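You operate a simulated robot arm through the tools that you are given. There is no shell and no other tool.

Carry out the task below with a simulated robot arm. There is one attempt and no reset: what you move stays moved.

TASK
Rinse both potatoes by the sink under the tap and drop them into the saucepan.
Fine: no soil left on them; tap off at the end. What is to be rubbed or washed off counts as gone when no trace of it is left.
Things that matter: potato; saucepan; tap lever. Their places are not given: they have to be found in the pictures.

The check looks at the end state, three seconds after you hand in, the way a careful person would. Anything else that was tipped, shoved, dropped, spilled or broken makes it a failure.

THE ROBOT
A 6-joint arm with a two-finger parallel gripper, fixed in place. Base frame: the origin is at the foot of the arm, x ahead of it, y to its left, z up; the work surface is at about z = 74.5. Lengths are in cm, angles in rad, forces in N, time in s.
Its first joint turns from -2.897 to 2.897 rad. Payload 3.91 kg.
The tool frame sits at the grasp point between the pads (the TCP): z along the fingers, y along the line on which they close. The tips reach 3 cm beyond it. The gripper opens to 11 cm. The fingers are 2 cm wide and 1 cm thick; the gripper's body (4.8 by 11.2 cm) begins 5.5 cm behind the TCP.
Orientation is that of the tool frame in the base frame, as a unit quaternion [x, y, z, w]. With the fingers straight down and closing along the base's y, the tool's x points along the base's -x, its y along +y and its z along -z.

THE INTERFACE
- The arm moves only by the tool send_rows. Its argument "deltas" is a list of rows, each an object (a shift or turn left out is 0, a gripper value left out holds the last) with "xyz": the shift along the tool's x, y, z in units of 50 mm (1.0 is 50 mm), a list of three; "delta_rot": the turn, a rotation vector about the tool's x, y, z in units of 8 degrees (1.0 is 8 degrees), a list of three. In form: [{"xyz": [tx, ty, tz], "delta_rot": [wx, wy, wz]}, ...]. A call has 1 to 20 rows; each row shifts and turns the commanded pose from where the row before left it, along the tool's axes as they then stand. "hand" is the finger opening in cm, from 0 to 11, set as the call begins (left out, the last holds). A call with a number of a shift or a turn outside -1 to 1 is refused whole. A row lasts 0.2 s, in which the tool goes at most 5 cm and 0.15 rad; a call with a longer step from one row to the next is refused whole, and so is a gripper value outside its range. Where a pose cannot be reached the arm comes as near as it can. A force on the tool above 60 N (or 10 N above the force at the start of the call, whichever is more), or a blocked arm, ends the call early, and 0.2 s more pass. The fingers move at their own pace (about 10.8 cm/s each) and stop on an object; they squeeze with about 29 N. The grip force told is the motor's: it shows also when the fingers shut on nothing. Time passes only in rows, and 0.2 s behind the last, so rows that do not move let the fingers close. The reply holds the time, the measured pose of the TCP, the force on the tool along the base axes, the opening and the grip force, in the units named above and with some noise, with the torque about the TCP (base axes, N m) and any sound that the robot's microphone picked up, and new pictures: "show" is both (left out), scene, wrist or none.
- Cameras (640 x 400 px; columns grow to the right, rows downward): "scene" is fixed at [21.75, -49.74, 153.2]; the picture's right is [0.18, -0.98, 0.00], its down [-0.80, -0.15, -0.58] and it looks along [0.57, 0.10, -0.82] (base axes); focal length 288 px, centre (320, 200). "wrist" rides on the gripper at [7.2, 1.7, -10.3] in the tool frame; the picture's right is [-0.23, 0.97, 0.00], its down [-0.76, -0.18, -0.62] and it looks along [-0.61, -0.14, 0.78] (tool axes); focal length 222 px, centre (320, 200).
- point_at(camera, pixels): for up to 12 pixels [column, row] of the newest picture of that camera ("zoom" is the newest enlarged one), the place [x, y, z] in the base frame of the surface seen there, good to about 0.2 cm, but the place of the scene camera against the robot may be out by one fixed shift of up to 1.8 cm in any direction. The clock stands still meanwhile.
- enlarge(camera, box): a new picture of the part [left, top, right, bottom] of that camera's present view, enlarged. The clock stands still meanwhile.
- job_done(): hands the job in; it is judged then, once.

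Open the gripper and draw the arm clear of the work before you hand the job in, unless the task says otherwise.

The tools are called after "Request:" by a JSON object that holds its "method" and its "body". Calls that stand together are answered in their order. send_rows: Moves the arm, as the interface text tells. Its arguments: {"type":"object","properties":{"deltas":{"type":"array","items":{"type":"object","properties":{"xyz":{"type":"array","items":{"type":"number"}},"delta_rot":{"type":"array","items":{"type":"number"}}}}},"hand":{"type":"number"},"show":{"type":"string","enum":["both","scene","wrist","none"]}},"required":["deltas"]} The other tools are called the same way: point_at (camera, pixels) gives the place of the surface under pixels of a picture; enlarge (camera, box) takes an enlarged picture of a part of a camera's view; job_done () hands the job in.

At the start:

```text
clock: 0.0
ee_pos: [63.98, -34.17, 118.4]
orientation: [0.0, 1.0, -0.001, -0.001]
ft_force: [0.1, -0.6, -0.8]
torque: [-0.02, 0.01, 0.02]
opening: 10.99
gripper_force: 0.1
```

scene: 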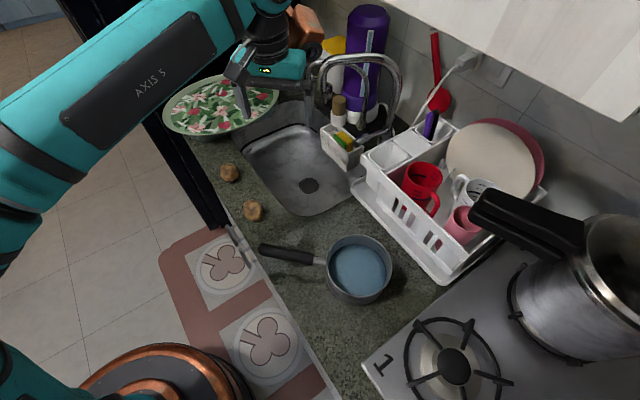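
wrist: 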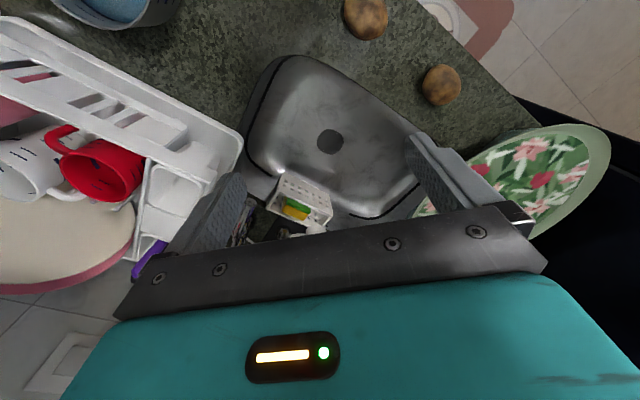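

The scene shows potatoes near (229,173) and (252,211), a saucepan at (358,268) and the tap around (350,75). I enlarge the tap area and the potatoes to find the lever.

Request:
{"method": "enlarge", "body": {"camera": "scene", "box": [220, 20, 460, 170]}}

Request:
{"method": "enlarge", "body": {"camera": "scene", "box": [190, 140, 430, 310]}}

Request:
{"method": "enlarge", "body": {"camera": "wrist", "box": [220, 0, 520, 250]}}

Request:
{"method": "point_at", "body": {"camera": "scene", "pixels": [[229, 173], [252, 211], [358, 268], [310, 185], [290, 255], [350, 57], [311, 70], [395, 90], [338, 105], [232, 260], [268, 130], [340, 205]]}}

Request:
{"method": "point_at", "body": {"camera": "wrist", "pixels": [[365, 15], [441, 85], [330, 140], [300, 205], [270, 60], [400, 130], [260, 150], [120, 10]]}}

```text
2.67 times, centred on (340, 95) of scene
```

zoom: 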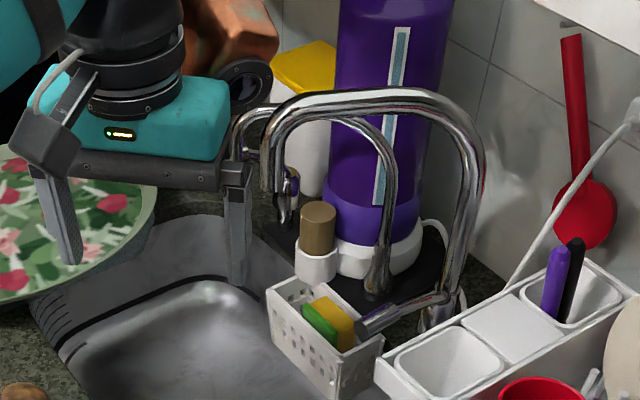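

```text
2.35 times, centred on (310, 225) of scene
```

zoom: 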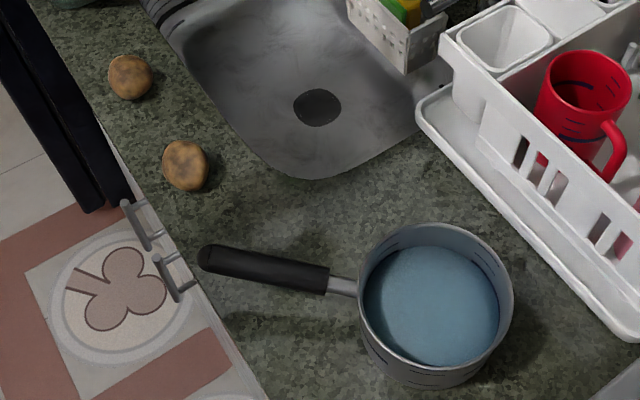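

```text
1.60 times, centred on (370, 125) of wrist
```

zoom: 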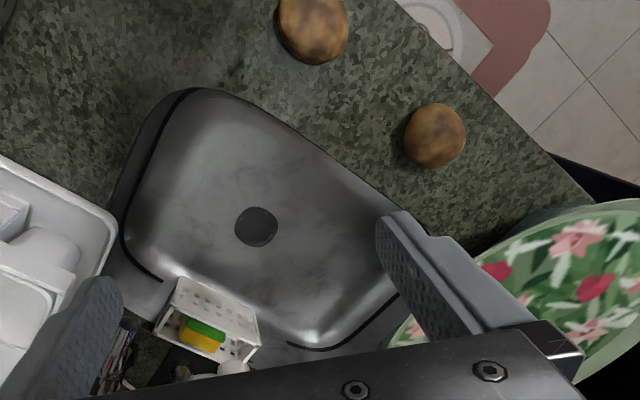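

```text
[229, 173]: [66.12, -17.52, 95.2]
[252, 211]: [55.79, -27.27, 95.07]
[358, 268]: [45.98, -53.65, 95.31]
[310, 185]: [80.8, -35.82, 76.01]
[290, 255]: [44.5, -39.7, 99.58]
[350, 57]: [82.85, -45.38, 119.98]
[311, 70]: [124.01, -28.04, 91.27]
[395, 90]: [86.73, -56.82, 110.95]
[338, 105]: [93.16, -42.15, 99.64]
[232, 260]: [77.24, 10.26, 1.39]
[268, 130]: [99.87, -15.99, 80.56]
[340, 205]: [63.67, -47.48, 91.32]
```

```text
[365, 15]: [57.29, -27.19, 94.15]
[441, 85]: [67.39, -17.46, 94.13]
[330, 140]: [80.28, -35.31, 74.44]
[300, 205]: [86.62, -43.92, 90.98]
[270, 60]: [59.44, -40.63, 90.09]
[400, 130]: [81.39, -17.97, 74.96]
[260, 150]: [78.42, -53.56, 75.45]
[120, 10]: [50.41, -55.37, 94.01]
```

The tap seems to have an arch and a lever-like cylinder near (364,140), possibly a second thin arch. I zoom in tighter on these and on the saucepan.

Request:
{"method": "enlarge", "body": {"camera": "scene", "box": [335, 100, 425, 160]}}

Request:
{"method": "enlarge", "body": {"camera": "scene", "box": [295, 40, 415, 120]}}

Request:
{"method": "enlarge", "body": {"camera": "wrist", "box": [130, 150, 350, 290]}}

Request:
{"method": "point_at", "body": {"camera": "scene", "pixels": [[356, 143], [364, 138], [372, 135], [380, 132], [388, 129], [320, 85], [321, 95], [326, 98], [365, 120], [393, 110], [385, 60], [335, 60]]}}

Request:
{"method": "point_at", "body": {"camera": "scene", "pixels": [[327, 258], [335, 290], [358, 235], [394, 270], [358, 303], [360, 270], [262, 248], [310, 259], [345, 250], [370, 285]]}}

```text
6.67 times, centred on (380, 130) of scene
```

zoom: 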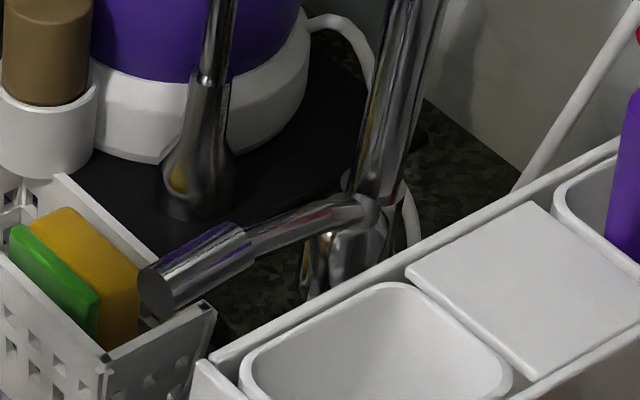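

```text
5.00 times, centred on (355, 80) of scene
```

zoom: 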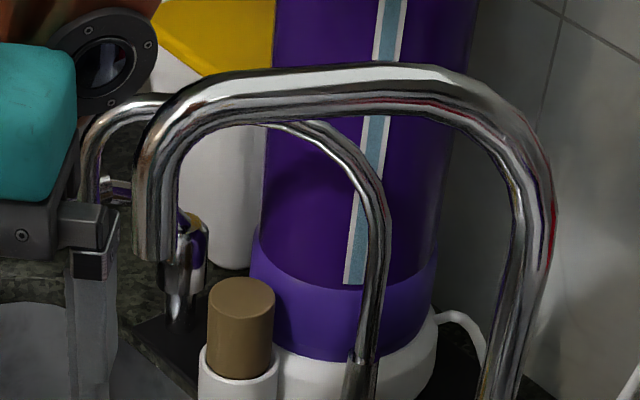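

```text
2.86 times, centred on (240, 220) of wrist
```

zoom: 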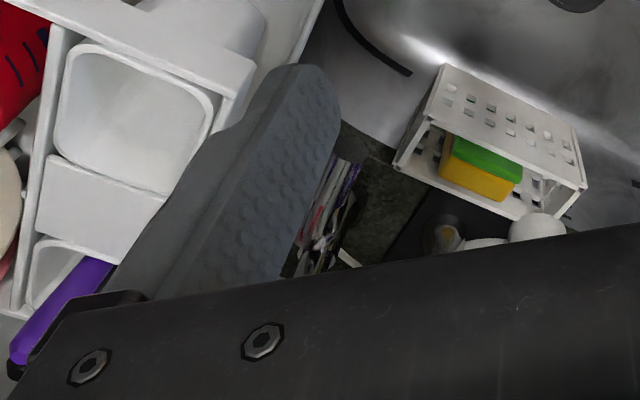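

```text
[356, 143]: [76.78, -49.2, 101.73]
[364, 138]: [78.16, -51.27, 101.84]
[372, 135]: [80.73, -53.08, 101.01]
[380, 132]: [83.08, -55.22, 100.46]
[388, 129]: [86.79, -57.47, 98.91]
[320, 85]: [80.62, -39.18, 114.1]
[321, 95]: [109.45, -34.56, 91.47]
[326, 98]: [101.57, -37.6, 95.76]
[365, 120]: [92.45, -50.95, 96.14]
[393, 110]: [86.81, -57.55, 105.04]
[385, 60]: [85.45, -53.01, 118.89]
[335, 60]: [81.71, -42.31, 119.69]
```

```text
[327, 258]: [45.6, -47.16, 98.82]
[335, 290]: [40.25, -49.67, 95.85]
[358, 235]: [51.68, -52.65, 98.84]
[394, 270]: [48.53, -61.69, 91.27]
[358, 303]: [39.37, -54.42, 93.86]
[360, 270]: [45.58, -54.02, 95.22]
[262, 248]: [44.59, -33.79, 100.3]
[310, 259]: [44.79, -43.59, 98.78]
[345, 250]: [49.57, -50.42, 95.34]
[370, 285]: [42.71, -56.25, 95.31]
```

The main tap's base is near scene (395,125), its spout end near (325,92), and a lever with a knob end at (358,142). I draw the gripper back toward the base for an unobstructed look at the tap.

Request:
{"method": "send_rows", "body": {"deltas": [{"xyz": [0.6, -0.4, 0]}, {"xyz": [0.6, -0.4, 0]}, {"xyz": [0.6, -0.4, 0]}, {"xyz": [0.6, -0.4, 0]}, {"xyz": [0, 0, 0]}], "hand": 11}}

```text
clock: 1.2
ee_pos: [52.0, -42.38, 118.38]
orientation: [-0.001, 1.0, 0.0, 0.0]
ft_force: [0.4, 0.4, 0.1]
torque: [0.02, -0.03, -0.01]
opening: 10.98
gripper_force: 0.1
```

scene: 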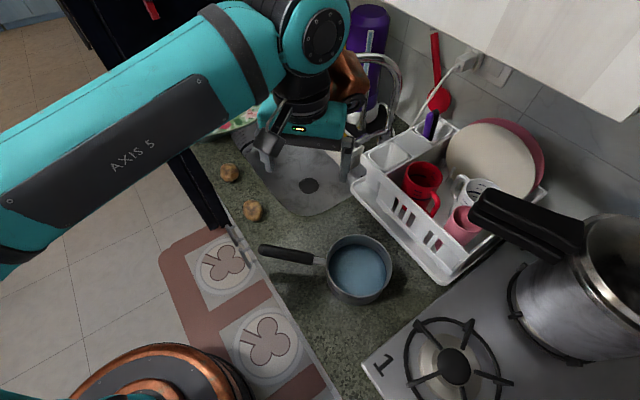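
wrist: 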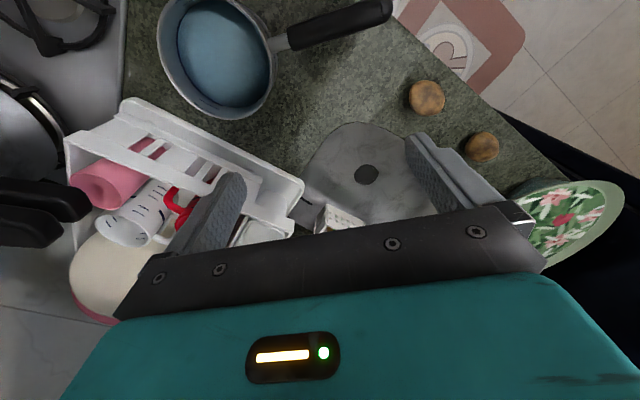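

The hand still hides the tap in the scene view. I swing the tool left to around y = -12 and tilt the fingers forward so both cameras can see the tap.

Request:
{"method": "send_rows", "body": {"deltas": [{"xyz": [0, 0.75, 0], "delta_rot": [0, -0.7, 0]}, {"xyz": [0, 0.75, 0], "delta_rot": [0, -0.7, 0]}, {"xyz": [0, 0.75, 0], "delta_rot": [0, -0.7, 0]}, {"xyz": [0, 0.75, 0], "delta_rot": [0, -0.7, 0]}, {"xyz": [0, 0.75, 0], "delta_rot": [0, -0.7, 0]}, {"xyz": [0, 0.75, 0], "delta_rot": [0, -0.7, 0]}, {"xyz": [0, 0.75, 0], "delta_rot": [0, -0.7, 0]}, {"xyz": [0, 0.75, 0], "delta_rot": [0, -0.7, 0]}, {"xyz": [0, 0, 0]}]}}

```text
clock: 3.2
ee_pos: [52.08, -12.15, 118.37]
orientation: [-0.001, 0.925, 0.001, 0.381]
ft_force: [0.0, 1.0, -0.6]
torque: [-0.02, 0.01, -0.01]
opening: 11.02
gripper_force: 0.0
```

scene: 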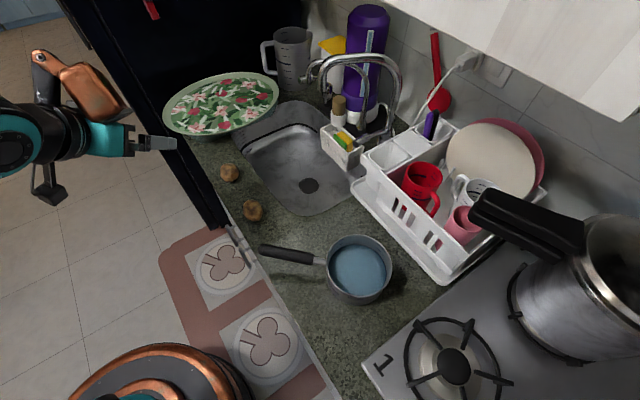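
wrist: 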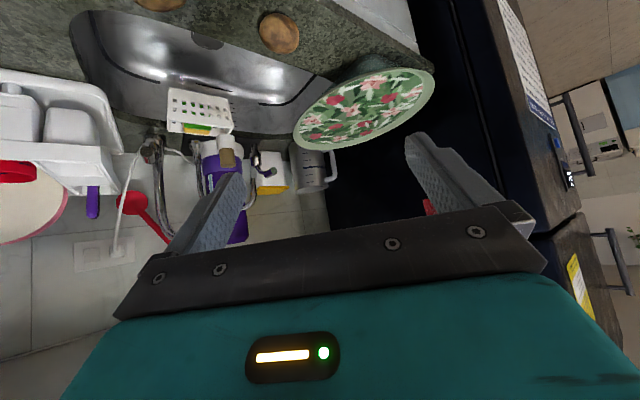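

Now the tap area is clear in the scene, around (310-405, 50-145). I enlarge it from both cameras.

Request:
{"method": "enlarge", "body": {"camera": "scene", "box": [290, 40, 410, 120]}}

Request:
{"method": "enlarge", "body": {"camera": "wrist", "box": [90, 80, 330, 240]}}

Request:
{"method": "enlarge", "body": {"camera": "scene", "box": [205, 150, 295, 230]}}

Request:
{"method": "point_at", "body": {"camera": "scene", "pixels": [[325, 91], [326, 88], [322, 88], [329, 86], [309, 70], [311, 80], [327, 100], [331, 91], [365, 130], [392, 125], [393, 130], [340, 57]]}}

Request:
{"method": "point_at", "body": {"camera": "wrist", "pixels": [[278, 35], [160, 3], [150, 150], [190, 105], [160, 185], [265, 165], [200, 130], [120, 150], [215, 40]]}}

```text
5.00 times, centred on (350, 80) of scene
```

zoom: 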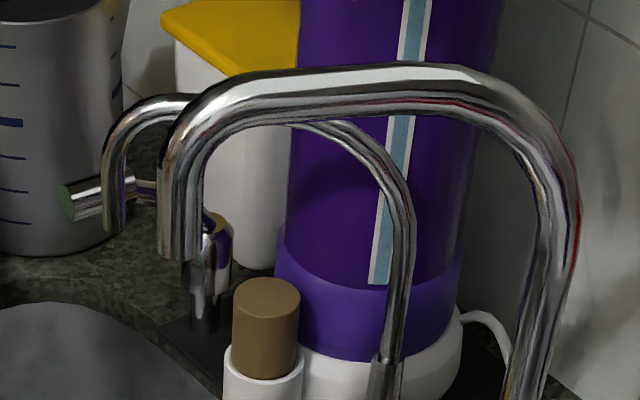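

```text
2.50 times, centred on (210, 160) of wrist
```

zoom: 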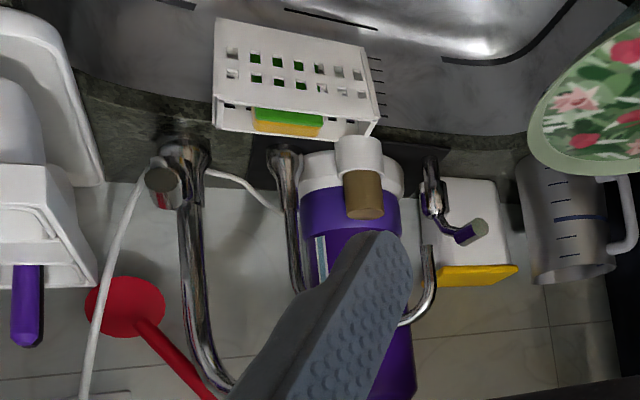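

```text
5.00 times, centred on (250, 190) of scene
```

zoom: 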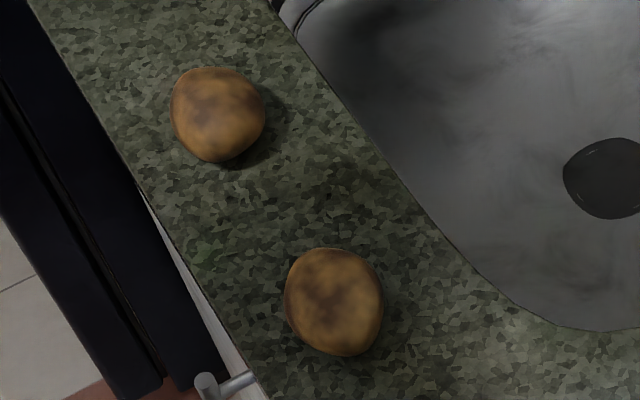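

```text
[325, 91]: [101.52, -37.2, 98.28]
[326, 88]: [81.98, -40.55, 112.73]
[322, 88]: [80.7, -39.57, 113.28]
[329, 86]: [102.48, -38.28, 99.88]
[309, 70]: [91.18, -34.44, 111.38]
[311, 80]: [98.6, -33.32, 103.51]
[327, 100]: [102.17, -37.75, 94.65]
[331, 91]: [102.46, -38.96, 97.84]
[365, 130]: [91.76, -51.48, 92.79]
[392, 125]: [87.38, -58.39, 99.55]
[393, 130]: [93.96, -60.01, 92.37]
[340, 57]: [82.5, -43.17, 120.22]
```

```text
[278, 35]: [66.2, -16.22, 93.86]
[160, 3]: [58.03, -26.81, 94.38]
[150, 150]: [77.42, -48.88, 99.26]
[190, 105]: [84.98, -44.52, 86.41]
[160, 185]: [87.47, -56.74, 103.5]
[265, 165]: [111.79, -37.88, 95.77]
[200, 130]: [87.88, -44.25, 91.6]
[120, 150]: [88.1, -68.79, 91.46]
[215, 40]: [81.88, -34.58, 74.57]
```

The zooms show the main tap (base near scene (392,130)) with a lever knob at wrist (150,150), about (77.5,-49,99), plus a thinner second tap and a separate knob post behind. I bring the tilted wrist camera closer to the main lever to see its mechanism.

Request:
{"method": "send_rows", "body": {"deltas": [{"xyz": [-0.04, -0.8, 0.28]}, {"xyz": [-0.04, -0.8, 0.28]}, {"xyz": [-0.04, -0.8, 0.28]}, {"xyz": [-0.04, -0.8, 0.28]}, {"xyz": [-0.04, -0.8, 0.28]}, {"xyz": [-0.04, -0.8, 0.28]}, {"xyz": [-0.04, -0.8, 0.28]}, {"xyz": [0, 0, 0]}]}}

```text
clock: 5.0
ee_pos: [59.97, -40.4, 112.39]
orientation: [0.0, 0.924, 0.0, 0.382]
ft_force: [0.3, 0.5, -0.8]
torque: [0.02, -0.01, -0.02]
opening: 11.02
gripper_force: 0.1
```

scene: 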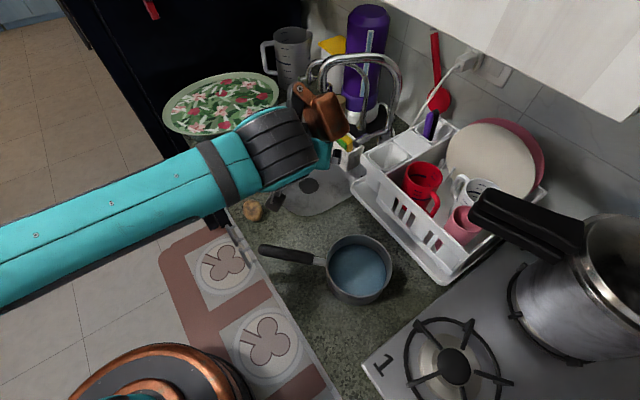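
wrist: 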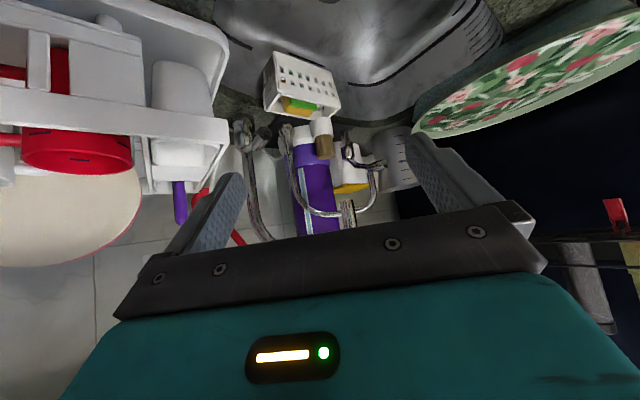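

The wrist view now shows the tap base at (245,130), lever knob nearby and the spout near (345,215). I enlarge and measure.

Request:
{"method": "enlarge", "body": {"camera": "wrist", "box": [210, 90, 410, 240]}}

Request:
{"method": "point_at", "body": {"camera": "wrist", "pixels": [[236, 128], [240, 126], [247, 125], [250, 140], [250, 160], [290, 145], [347, 220], [347, 208], [345, 150], [376, 163], [375, 185], [215, 150]]}}

```text
2.67 times, centred on (310, 165) of wrist
```

zoom: 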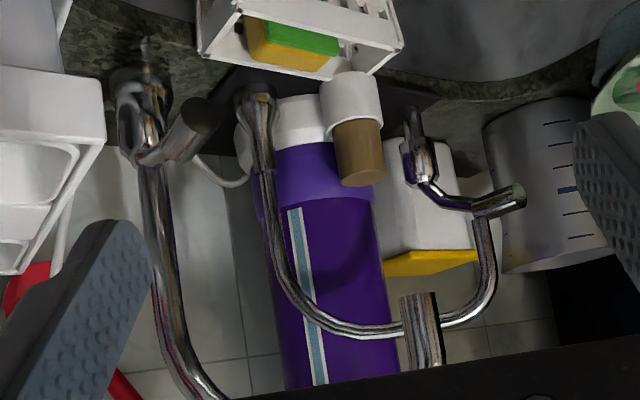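

```text
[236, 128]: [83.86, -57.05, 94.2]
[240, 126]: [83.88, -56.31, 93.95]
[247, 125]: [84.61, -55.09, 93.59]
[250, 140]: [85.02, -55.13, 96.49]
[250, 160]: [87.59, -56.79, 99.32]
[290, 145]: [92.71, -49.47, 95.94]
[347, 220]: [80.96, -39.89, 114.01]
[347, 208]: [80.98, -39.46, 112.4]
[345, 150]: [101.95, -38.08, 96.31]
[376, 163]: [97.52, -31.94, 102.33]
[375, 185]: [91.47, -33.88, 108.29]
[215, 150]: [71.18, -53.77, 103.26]
```

I measure points along the lever and the spout in the enlarged wrist picture: knob end near zoom (197,117), rod around (165,145), pivot near (145,158).

Request:
{"method": "point_at", "body": {"camera": "zoom", "pixels": [[197, 117], [185, 125], [175, 135], [165, 148], [148, 160], [135, 110], [130, 130], [420, 300], [410, 310], [432, 310], [505, 200], [410, 150]]}}

Request:
{"method": "enlarge", "body": {"camera": "wrist", "box": [215, 105, 295, 165]}}

```text
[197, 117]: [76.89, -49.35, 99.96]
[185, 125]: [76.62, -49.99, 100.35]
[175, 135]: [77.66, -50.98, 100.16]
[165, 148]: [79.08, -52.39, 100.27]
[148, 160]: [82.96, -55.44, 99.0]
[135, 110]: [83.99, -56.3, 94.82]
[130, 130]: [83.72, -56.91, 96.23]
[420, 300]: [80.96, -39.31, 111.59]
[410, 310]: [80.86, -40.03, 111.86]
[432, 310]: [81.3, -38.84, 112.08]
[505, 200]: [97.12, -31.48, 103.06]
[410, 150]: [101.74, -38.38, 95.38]
```

```text
6.67 times, centred on (255, 135) of wrist
```

zoom: 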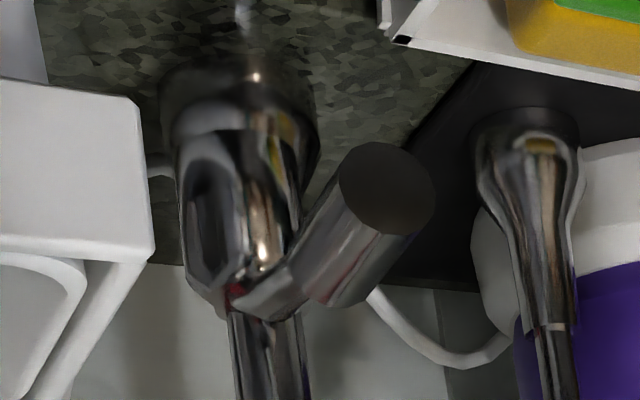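

The lever is a horizontal rod ending in a knob at about (77,-49.4,100), pointing straight out from the wall. I now measure the neighbouring cutlery tub, sponge caddy and dish rack for clearance.

Request:
{"method": "enlarge", "body": {"camera": "scene", "box": [325, 90, 445, 190]}}

Request:
{"method": "point_at", "body": {"camera": "scene", "pixels": [[366, 155], [378, 150], [395, 141], [410, 134], [364, 158], [366, 165], [352, 180], [400, 160], [325, 130], [362, 146], [348, 160], [430, 125]]}}

Request:
{"method": "point_at", "body": {"camera": "wrist", "pixels": [[225, 120], [225, 140], [200, 120], [215, 160], [210, 60], [230, 40], [272, 60], [265, 100], [338, 75], [190, 60], [180, 190], [160, 130]]}}

```text
4.00 times, centred on (385, 140) of scene
```

zoom: 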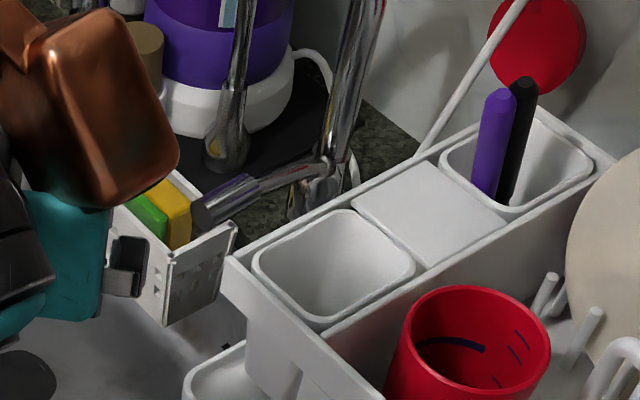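

```text
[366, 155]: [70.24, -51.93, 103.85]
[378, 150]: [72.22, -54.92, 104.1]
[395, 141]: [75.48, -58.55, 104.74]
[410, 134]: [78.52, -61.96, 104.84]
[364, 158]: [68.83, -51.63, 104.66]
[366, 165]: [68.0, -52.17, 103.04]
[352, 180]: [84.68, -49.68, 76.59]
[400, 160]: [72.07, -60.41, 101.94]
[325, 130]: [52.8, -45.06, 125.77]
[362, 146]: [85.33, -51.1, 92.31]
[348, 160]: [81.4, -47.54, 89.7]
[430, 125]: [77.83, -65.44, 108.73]
```

```text
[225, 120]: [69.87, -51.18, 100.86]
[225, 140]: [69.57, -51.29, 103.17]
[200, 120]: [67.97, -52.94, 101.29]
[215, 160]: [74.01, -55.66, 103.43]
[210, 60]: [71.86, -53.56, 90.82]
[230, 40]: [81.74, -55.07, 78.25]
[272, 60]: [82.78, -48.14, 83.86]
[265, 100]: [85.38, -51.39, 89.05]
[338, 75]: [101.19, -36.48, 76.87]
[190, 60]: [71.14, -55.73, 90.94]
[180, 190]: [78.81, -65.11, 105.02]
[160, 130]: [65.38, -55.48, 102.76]
```

The dish rack rim runs parallel to the lever about 6.5 cm to its side, at z≈103.5, so a pitched approach along the lever fits. I yaw the tool -45° so the fingers close across the lever, pitch it a bit steeper, and narrow the fingers to 5 cm.

Request:
{"method": "send_rows", "body": {"deltas": [{"delta_rot": [0.663, 0, 0.663]}, {"delta_rot": [0.663, 0, 0.663]}, {"delta_rot": [0.663, 0, 0.663]}, {"delta_rot": [0.663, 0, 0.663]}, {"delta_rot": [0.663, 0, 0.663]}, {"delta_rot": [0.663, 0, 0.663]}, {"delta_rot": [0, 0.75, 0]}, {"delta_rot": [0, 0.75, 0]}, {}], "hand": 5}}

```text
clock: 7.0
ee_pos: [59.95, -40.25, 112.36]
orientation: [0.367, 0.886, -0.109, 0.26]
ft_force: [-0.4, -0.2, -0.1]
torque: [-0.02, -0.03, 0.03]
opening: 5.01
gripper_force: 0.0
```

scene: 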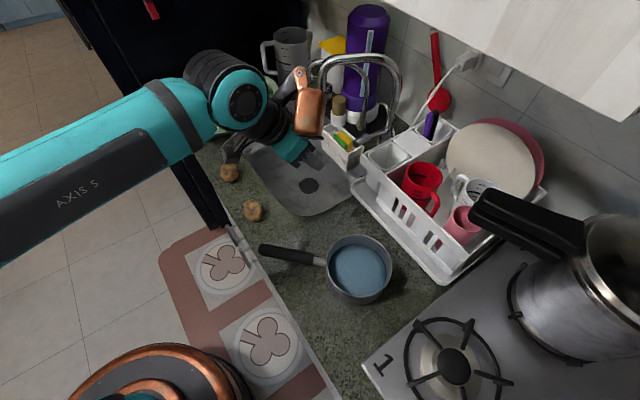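
wrist: 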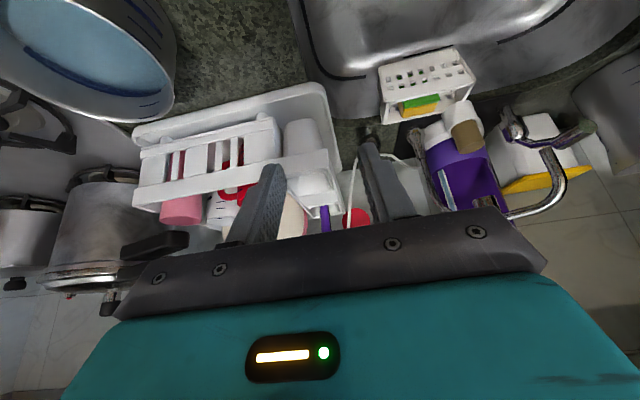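

Orientation is as planned (tool z ≈ (0.38,-0.38,-0.84)). I move to a pre-grasp point about 6 cm short of the knob.

Request:
{"method": "send_rows", "body": {"deltas": [{"xyz": [-0.411, 0.22, 0.618]}, {"xyz": [-0.411, 0.22, 0.618]}, {"xyz": [-0.411, 0.22, 0.618]}, {"xyz": [-0.411, 0.22, 0.618]}, {"xyz": [-0.411, 0.22, 0.618]}, {}], "hand": 5}}

```text
clock: 8.4
ee_pos: [75.88, -48.27, 104.96]
orientation: [0.367, 0.887, -0.108, 0.261]
ft_force: [-0.1, 0.2, 0.1]
torque: [-0.03, -0.05, 0.0]
opening: 5.01
gripper_force: 0.0
```

scene: 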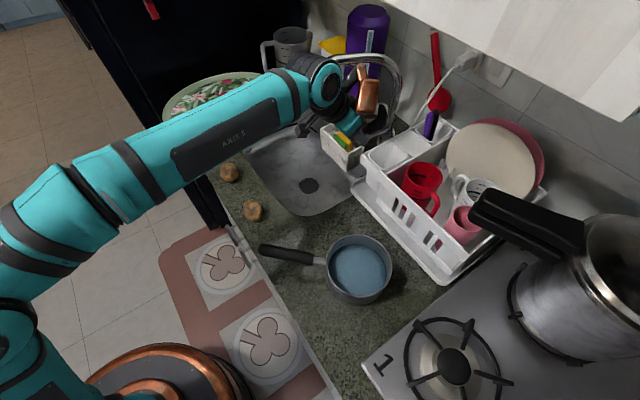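
wrist: 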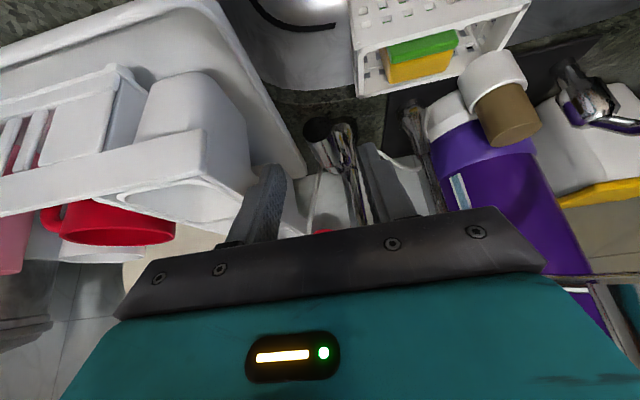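

The knob is seen at wrist (320,130), between the fingers. I enlarge to confirm its alignment and measure it from close.

Request:
{"method": "enlarge", "body": {"camera": "wrist", "box": [230, 90, 470, 240]}}

Request:
{"method": "point_at", "body": {"camera": "wrist", "pixels": [[318, 128], [310, 128], [326, 128], [330, 140], [340, 150], [345, 165], [318, 120], [270, 200], [380, 180], [350, 140]]}}

```text
2.67 times, centred on (350, 165) of wrist
```

zoom: 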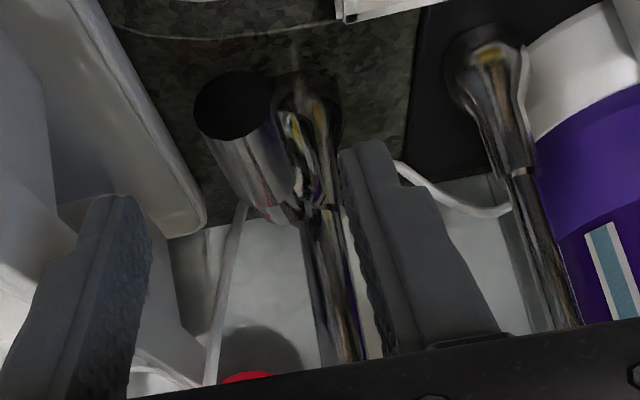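

```text
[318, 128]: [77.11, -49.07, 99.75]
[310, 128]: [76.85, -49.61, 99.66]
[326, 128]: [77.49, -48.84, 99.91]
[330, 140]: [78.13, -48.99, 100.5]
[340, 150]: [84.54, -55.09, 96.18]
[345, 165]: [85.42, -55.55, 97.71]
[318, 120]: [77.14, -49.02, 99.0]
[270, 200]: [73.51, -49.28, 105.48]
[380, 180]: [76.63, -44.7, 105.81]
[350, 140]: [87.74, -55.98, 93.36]
```

The knob's end face centre is at about (77.1,-49.2,99.7), aligned between the fingers. I advance 6 cm along the tool axis.

Request:
{"method": "send_rows", "body": {"deltas": [{"xyz": [0, 0, 0.4]}, {"xyz": [0, 0, 0.4]}, {"xyz": [0, 0, 0.4]}, {}], "hand": 5}}

Request:
{"method": "send_rows", "body": {"deltas": [{}, {}, {}], "hand": 1}}

```text
clock: 9.4
ee_pos: [78.15, -50.73, 99.83]
orientation: [0.367, 0.886, -0.109, 0.26]
ft_force: [-0.4, -1.5, -0.9]
torque: [0.02, 0.0, -0.02]
opening: 5.0
gripper_force: 0.0
```

scene: 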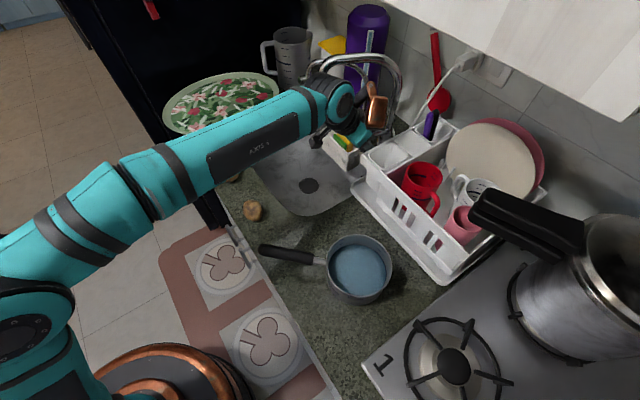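
wrist: 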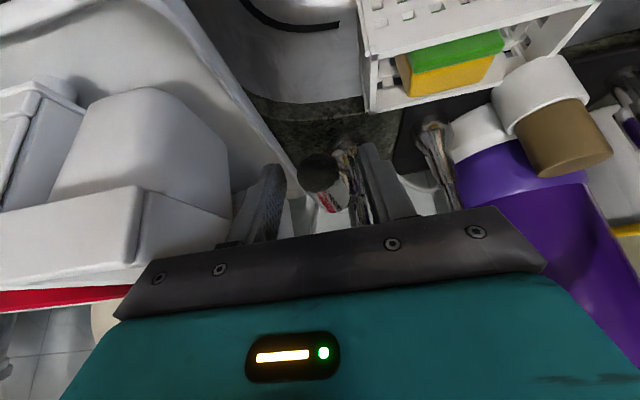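

```text
clock: 10.2
ee_pos: [78.38, -50.4, 99.81]
orientation: [0.365, 0.887, -0.11, 0.261]
ft_force: [41.2, 28.3, 2.3]
torque: [-0.02, -0.29, 0.98]
opening: 2.81
gripper_force: 45.0
```

scene: 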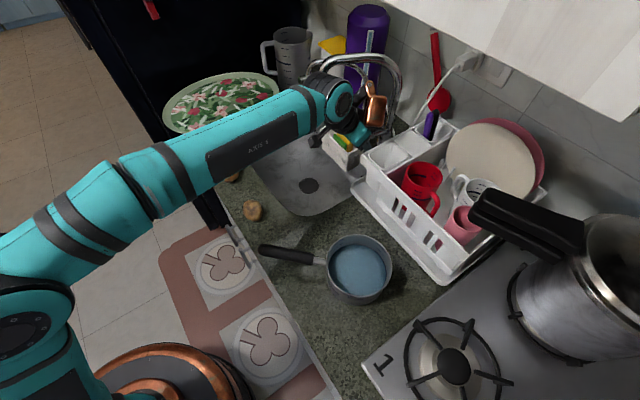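
wrist: 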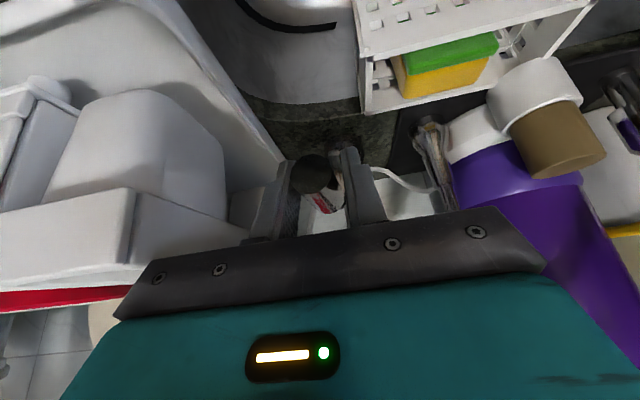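

The gripper has the knob (opening 2.81) with a ~50 N sideways load, since the knob is about 0.4 cm off centre. I shift the tool along its y to relieve that, then read the forces.

Request:
{"method": "send_rows", "body": {"deltas": [{"xyz": [0, 0.04, 0]}, {"xyz": [0, 0.04, 0]}, {}], "show": "none"}}

```text
clock: 11.0
ee_pos: [78.38, -50.38, 99.97]
orientation: [0.367, 0.886, -0.111, 0.26]
ft_force: [29.3, 13.8, 5.8]
torque: [-0.22, -0.33, 0.83]
opening: 2.84
gripper_force: 44.9
```

Load dropped to about 32 N; I shift a bit more and lift gently by about 0.6 cm to test the hinge.

Request:
{"method": "send_rows", "body": {"deltas": [{"xyz": [0, 0.05, 0]}, {"xyz": [-0.022, 0.02, -0.034]}, {"xyz": [-0.022, 0, -0.034]}, {"xyz": [-0.022, 0, -0.034]}, {}], "show": "none"}}

```text
clock: 12.2
ee_pos: [78.5, -50.54, 100.36]
orientation: [0.367, 0.886, -0.11, 0.26]
ft_force: [-29.6, -40.6, -16.7]
torque: [0.81, 0.88, 0.74]
opening: 2.81
gripper_force: 45.0
```

The lateral load reversed, so I shift back 0.2 cm and lift a further 1 cm, watching vertical force.

Request:
{"method": "send_rows", "body": {"deltas": [{"xyz": [0, -0.04, 0]}, {"xyz": [-0.027, 0, -0.042]}, {"xyz": [-0.027, 0, -0.042]}, {"xyz": [-0.027, 0, -0.042]}, {"xyz": [-0.027, 0, -0.042]}, {}], "show": "both"}}

```text
clock: 13.6
ee_pos: [78.36, -50.58, 101.5]
orientation: [0.367, 0.886, -0.109, 0.261]
ft_force: [-11.7, -39.1, -17.0]
torque: [0.58, 0.67, 0.67]
opening: 2.8
gripper_force: 44.9
```

scene: 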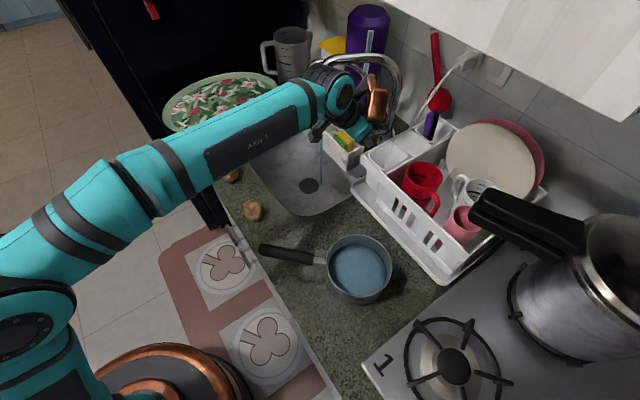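
wrist: 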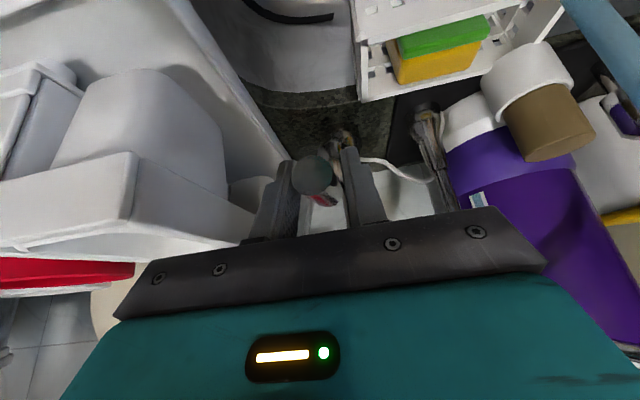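

Water is running: a bluish stream is visible at scene (322,160) and wrist (600,35). Lifting the lever is right; I enlarge to see the stream.

Request:
{"method": "enlarge", "body": {"camera": "scene", "box": [260, 60, 420, 210]}}

Request:
{"method": "point_at", "body": {"camera": "wrist", "pixels": [[590, 15], [600, 30], [620, 60], [315, 175]]}}

Request:
{"method": "point_at", "body": {"camera": "scene", "pixels": [[322, 145], [322, 160], [321, 175]]}}

```text
2.67 times, centred on (340, 135) of scene
```

zoom: 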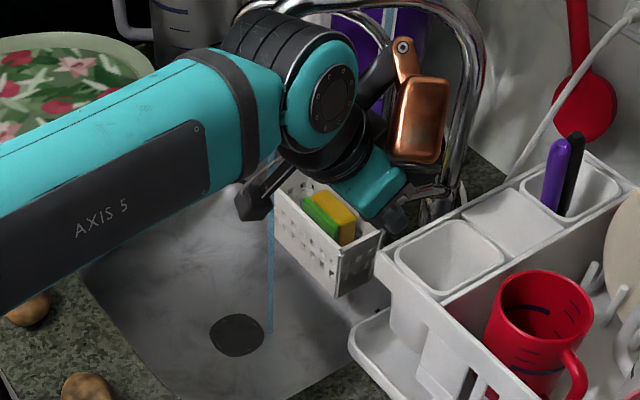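

```text
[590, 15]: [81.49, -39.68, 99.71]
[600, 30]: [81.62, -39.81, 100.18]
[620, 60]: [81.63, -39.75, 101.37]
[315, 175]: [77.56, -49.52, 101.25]
```

```text
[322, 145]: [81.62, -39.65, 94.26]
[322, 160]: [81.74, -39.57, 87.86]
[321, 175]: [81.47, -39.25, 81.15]
```

The stream falls at about (81.7,-39.7). I raise the lever about 1 cm more along its arc for a solid flow, easing the side load.

Request:
{"method": "send_rows", "body": {"deltas": [{"xyz": [0, -0.03, 0]}, {"xyz": [-0.044, 0, -0.031]}, {"xyz": [-0.044, 0, -0.031]}, {"xyz": [-0.044, 0, -0.031]}, {"xyz": [-0.044, 0, -0.031]}, {}], "show": "scene"}}

```text
clock: 15.0
ee_pos: [78.67, -50.7, 102.4]
orientation: [0.367, 0.886, -0.109, 0.261]
ft_force: [-12.5, -11.7, -15.0]
torque: [0.98, 0.93, 0.81]
opening: 2.84
gripper_force: 45.0
```

scene: 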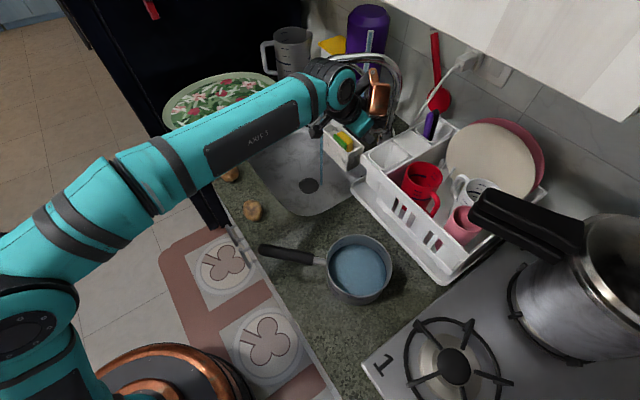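

Lever raised; now I open the fingers to 5 cm and check that the lever stays and the water keeps running.

Request:
{"method": "send_rows", "body": {"deltas": [{}, {}, {}], "hand": 5}}

```text
clock: 15.8
ee_pos: [78.74, -50.72, 102.69]
orientation: [0.367, 0.886, -0.11, 0.262]
ft_force: [-0.3, -0.2, 0.0]
torque: [0.0, 0.01, -0.01]
opening: 5.01
gripper_force: 0.0
```

scene: 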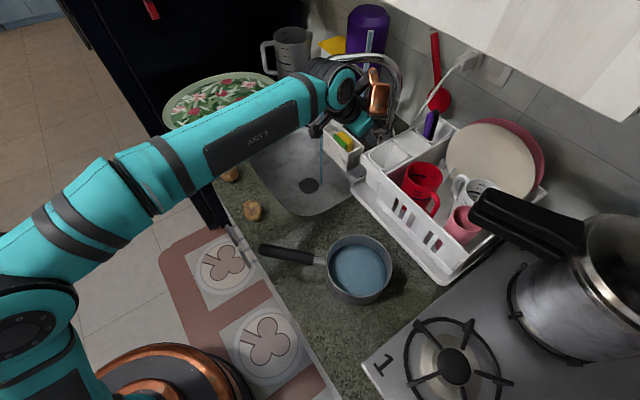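
wrist: 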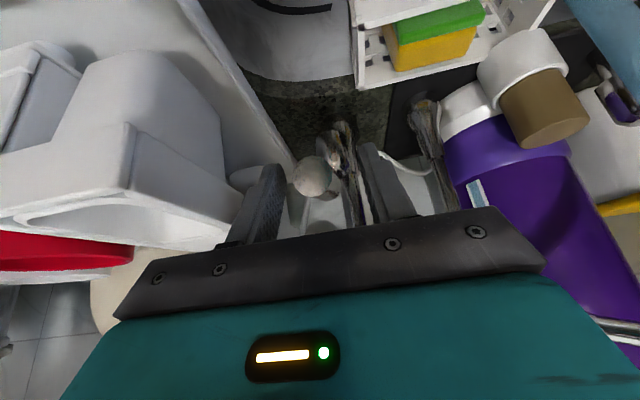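

The lever stays up and water runs. I back off along the tool axis, then travel to hover over the nearer potato, turning the tool to point straight down.

Request:
{"method": "send_rows", "body": {"deltas": [{"xyz": [0, 0, -0.8]}, {"xyz": [0, 0, -0.8]}, {"xyz": [0.671, 0.06, -0.389]}, {"xyz": [0.671, 0.06, -0.389]}, {"xyz": [0.671, 0.06, -0.389]}, {"xyz": [0.671, 0.06, -0.389]}, {"xyz": [0.671, 0.06, -0.389]}, {"xyz": [0.671, 0.06, -0.389]}, {"xyz": [0.671, 0.06, -0.389]}, {"delta_rot": [0, 0.82, 0]}, {"delta_rot": [0, 0.82, 0]}, {"delta_rot": [0, 0.82, 0]}, {"delta_rot": [0, 0.82, 0]}, {"delta_rot": [0, 0.82, 0]}, {}], "hand": 8}}

```text
clock: 19.0
ee_pos: [57.85, -27.01, 107.92]
orientation: [0.383, 0.924, -0.002, 0.0]
ft_force: [-0.7, 0.4, -0.4]
torque: [-0.02, 0.03, -0.02]
opening: 7.97
gripper_force: 0.1
```

scene: 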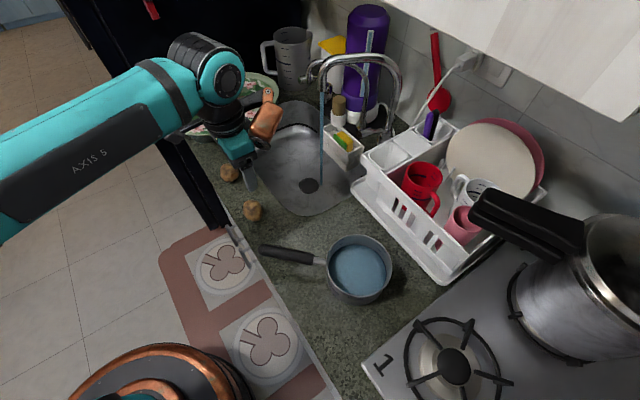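
wrist: 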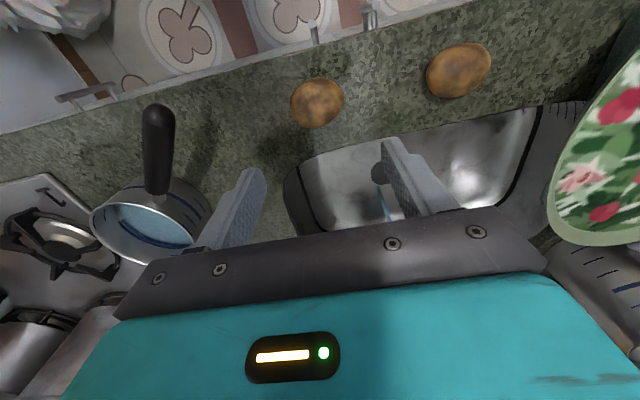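

Both potatoes are visible at wrist (317,103) and (458,70). I enlarge and measure their outlines and the saucepan's rim.

Request:
{"method": "enlarge", "body": {"camera": "wrist", "box": [270, 20, 510, 160]}}

Request:
{"method": "point_at", "body": {"camera": "wrist", "pixels": [[317, 103], [294, 105], [342, 100], [317, 82], [317, 122], [458, 70], [430, 75], [488, 65], [458, 48], [458, 93], [350, 140], [260, 130]]}}

Request:
{"method": "point_at", "body": {"camera": "wrist", "pixels": [[92, 215], [130, 188], [175, 185], [208, 205], [185, 250], [110, 245], [140, 225], [155, 120], [155, 190], [165, 235]]}}

```text
2.67 times, centred on (390, 90) of wrist
```

zoom: 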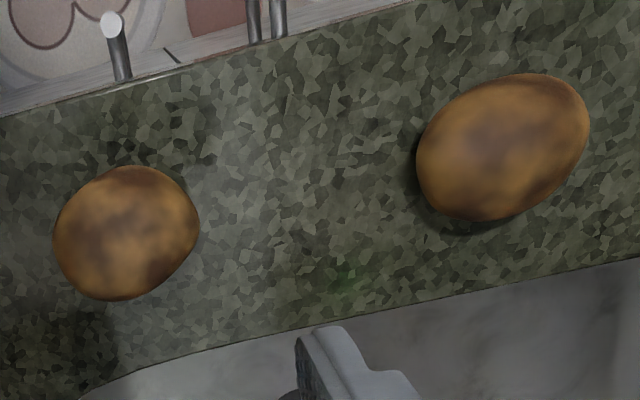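

```text
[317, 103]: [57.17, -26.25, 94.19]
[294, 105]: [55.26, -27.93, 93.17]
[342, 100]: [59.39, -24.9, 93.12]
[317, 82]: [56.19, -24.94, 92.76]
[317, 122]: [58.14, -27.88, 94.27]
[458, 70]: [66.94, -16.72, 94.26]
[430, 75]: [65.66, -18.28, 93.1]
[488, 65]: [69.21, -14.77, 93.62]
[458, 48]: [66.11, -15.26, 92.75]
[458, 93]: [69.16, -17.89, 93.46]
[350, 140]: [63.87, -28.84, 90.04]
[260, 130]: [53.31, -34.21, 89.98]
```

```text
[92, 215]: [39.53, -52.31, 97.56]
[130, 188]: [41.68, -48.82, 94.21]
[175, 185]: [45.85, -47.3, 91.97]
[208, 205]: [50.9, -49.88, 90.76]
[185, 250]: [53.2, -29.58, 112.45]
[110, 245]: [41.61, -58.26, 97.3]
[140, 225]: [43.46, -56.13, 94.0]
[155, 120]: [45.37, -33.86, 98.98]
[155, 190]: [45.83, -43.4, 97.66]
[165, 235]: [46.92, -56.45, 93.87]
```

Potato A's centre is near (57.4,-26.7), top at z≈94.4, counter z≈90. I descend with the fingers open 8 cm to TCP z≈93.3.

Request:
{"method": "send_rows", "body": {"deltas": [{"xyz": [0.1, -0.014, 0.7]}, {"xyz": [0, 0, 0.7]}, {"xyz": [0, 0, 0.7]}, {"xyz": [0, 0, 0.5]}, {"xyz": [0, 0, 0.31]}, {}], "hand": 8}}

```text
clock: 20.4
ee_pos: [57.38, -26.68, 93.33]
orientation: [0.382, 0.924, -0.001, 0.0]
ft_force: [0.1, 0.2, 0.8]
torque: [0.02, 0.01, 0.0]
opening: 7.99
gripper_force: 0.1
```

scene: 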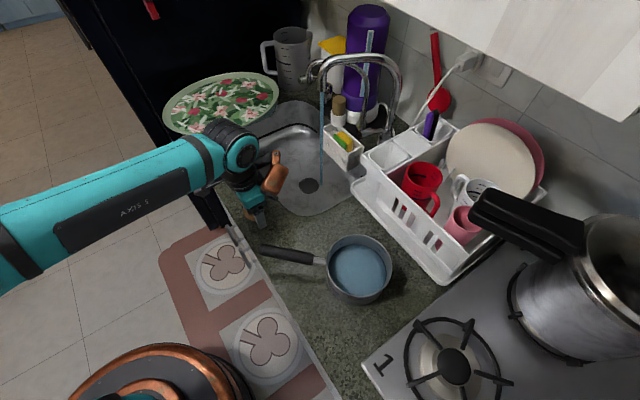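
wrist: 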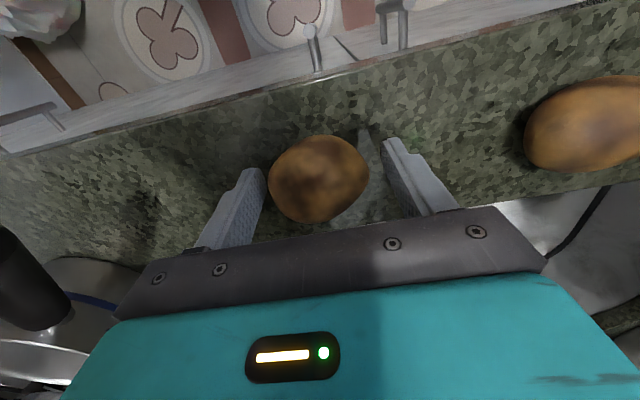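

The potato sits centred between the fingers at wrist (318,178). I close the gripper and read the grip.

Request:
{"method": "send_rows", "body": {"deltas": [{}, {}, {}, {}], "hand": 2, "show": "wrist"}}

```text
clock: 21.4
ee_pos: [57.53, -26.74, 93.41]
orientation: [0.383, 0.924, -0.001, 0.0]
ft_force: [0.9, -0.1, -0.3]
torque: [0.02, 0.01, 0.04]
opening: 6.1
gripper_force: 29.5
```

wrist: 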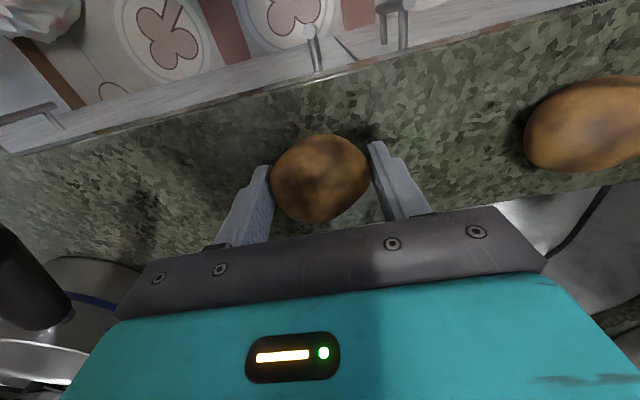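

Grip holds at 6.1 cm with 29.5 N. I lift the potato about 14 cm.

Request:
{"method": "send_rows", "body": {"deltas": [{"xyz": [0, 0, -0.4]}, {"xyz": [0, 0, -0.6]}, {"xyz": [0, 0, -0.6]}, {"xyz": [0, 0, -0.6]}, {"xyz": [0, 0, -0.6]}, {}], "hand": 2}}

```text
clock: 22.8
ee_pos: [57.47, -26.61, 107.24]
orientation: [0.383, 0.924, -0.001, 0.0]
ft_force: [0.8, -0.4, -0.7]
torque: [0.01, 0.01, -0.01]
opening: 6.12
gripper_force: 29.0
```

scene: 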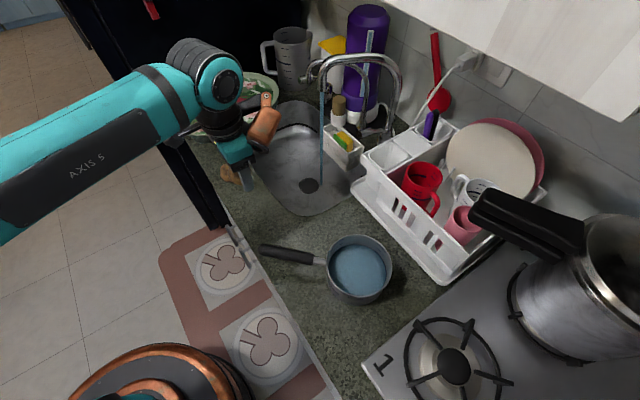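
wrist: 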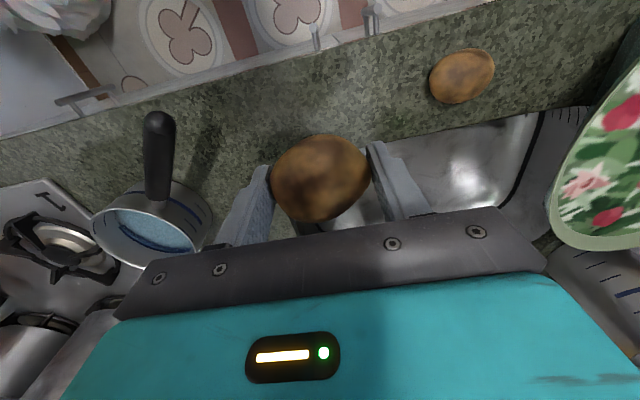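

The potato is held firmly. I pitch the tool up to 45° in place, then carry the potato under the stream at (81.7,-39.7), height ≈98.

Request:
{"method": "send_rows", "body": {"deltas": [{"delta_rot": [0, -0.8, 0]}, {"delta_rot": [0, -0.8, 0]}, {"delta_rot": [0, -0.8, 0]}, {"delta_rot": [0, -0.8, 0]}, {"delta_rot": [0, -0.8, 0]}, {"delta_rot": [0, -0.8, 0]}, {"delta_rot": [0, -0.825, 0]}, {"xyz": [-0.3025, 0.196, 0.6]}, {"xyz": [-0.3025, 0.196, 0.6]}, {"xyz": [-0.3025, 0.196, 0.6]}, {"xyz": [-0.3025, 0.196, 0.6]}, {"xyz": [-0.3025, 0.196, 0.6]}, {"xyz": [-0.3025, 0.196, 0.6]}, {"xyz": [-0.3025, 0.196, 0.6]}, {"xyz": [-0.3025, 0.196, 0.6]}, {}], "hand": 2}}

```text
clock: 26.2
ee_pos: [81.07, -39.29, 98.8]
orientation: [0.353, 0.854, -0.148, 0.353]
ft_force: [-0.2, 1.8, -0.2]
torque: [0.05, 0.0, -0.02]
opening: 6.1
gripper_force: 29.0
```

scene: 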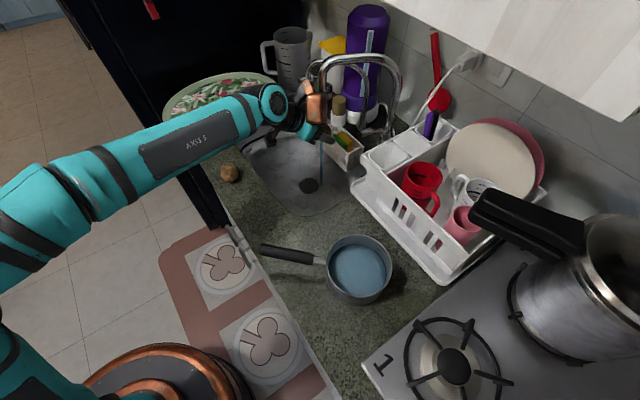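
wrist: 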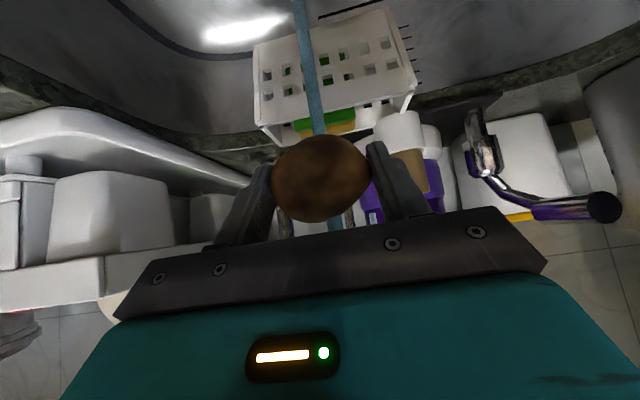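

The stream appears to line up with the potato in the wrist view (column ~315-335). I enlarge both views to see whether it hits it.

Request:
{"method": "enlarge", "body": {"camera": "wrist", "box": [240, 90, 420, 250]}}

Request:
{"method": "enlarge", "body": {"camera": "scene", "box": [270, 60, 400, 200]}}

Request:
{"method": "point_at", "body": {"camera": "wrist", "pixels": [[310, 90], [314, 110], [318, 128], [318, 160], [330, 222], [335, 228], [300, 60]]}}

```text
2.50 times, centred on (330, 170) of wrist
```

zoom: 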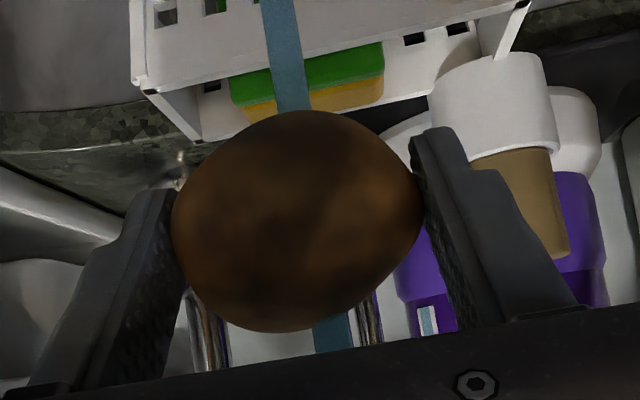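

```text
2.86 times, centred on (335, 130) of scene
```

zoom: 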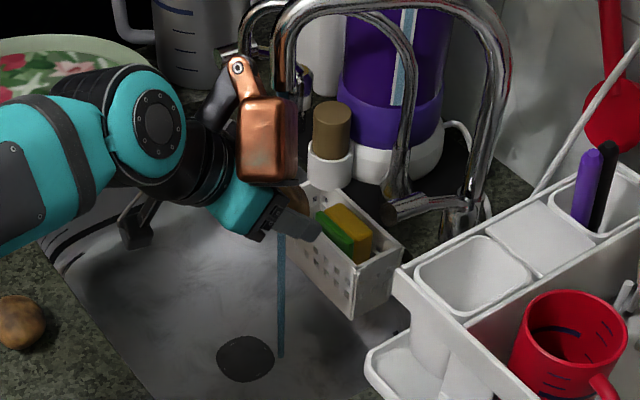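

```text
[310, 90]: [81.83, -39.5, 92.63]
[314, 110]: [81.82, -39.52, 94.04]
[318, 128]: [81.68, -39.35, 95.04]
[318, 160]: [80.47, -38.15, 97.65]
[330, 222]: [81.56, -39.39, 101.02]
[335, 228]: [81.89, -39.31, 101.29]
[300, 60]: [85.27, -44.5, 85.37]
```

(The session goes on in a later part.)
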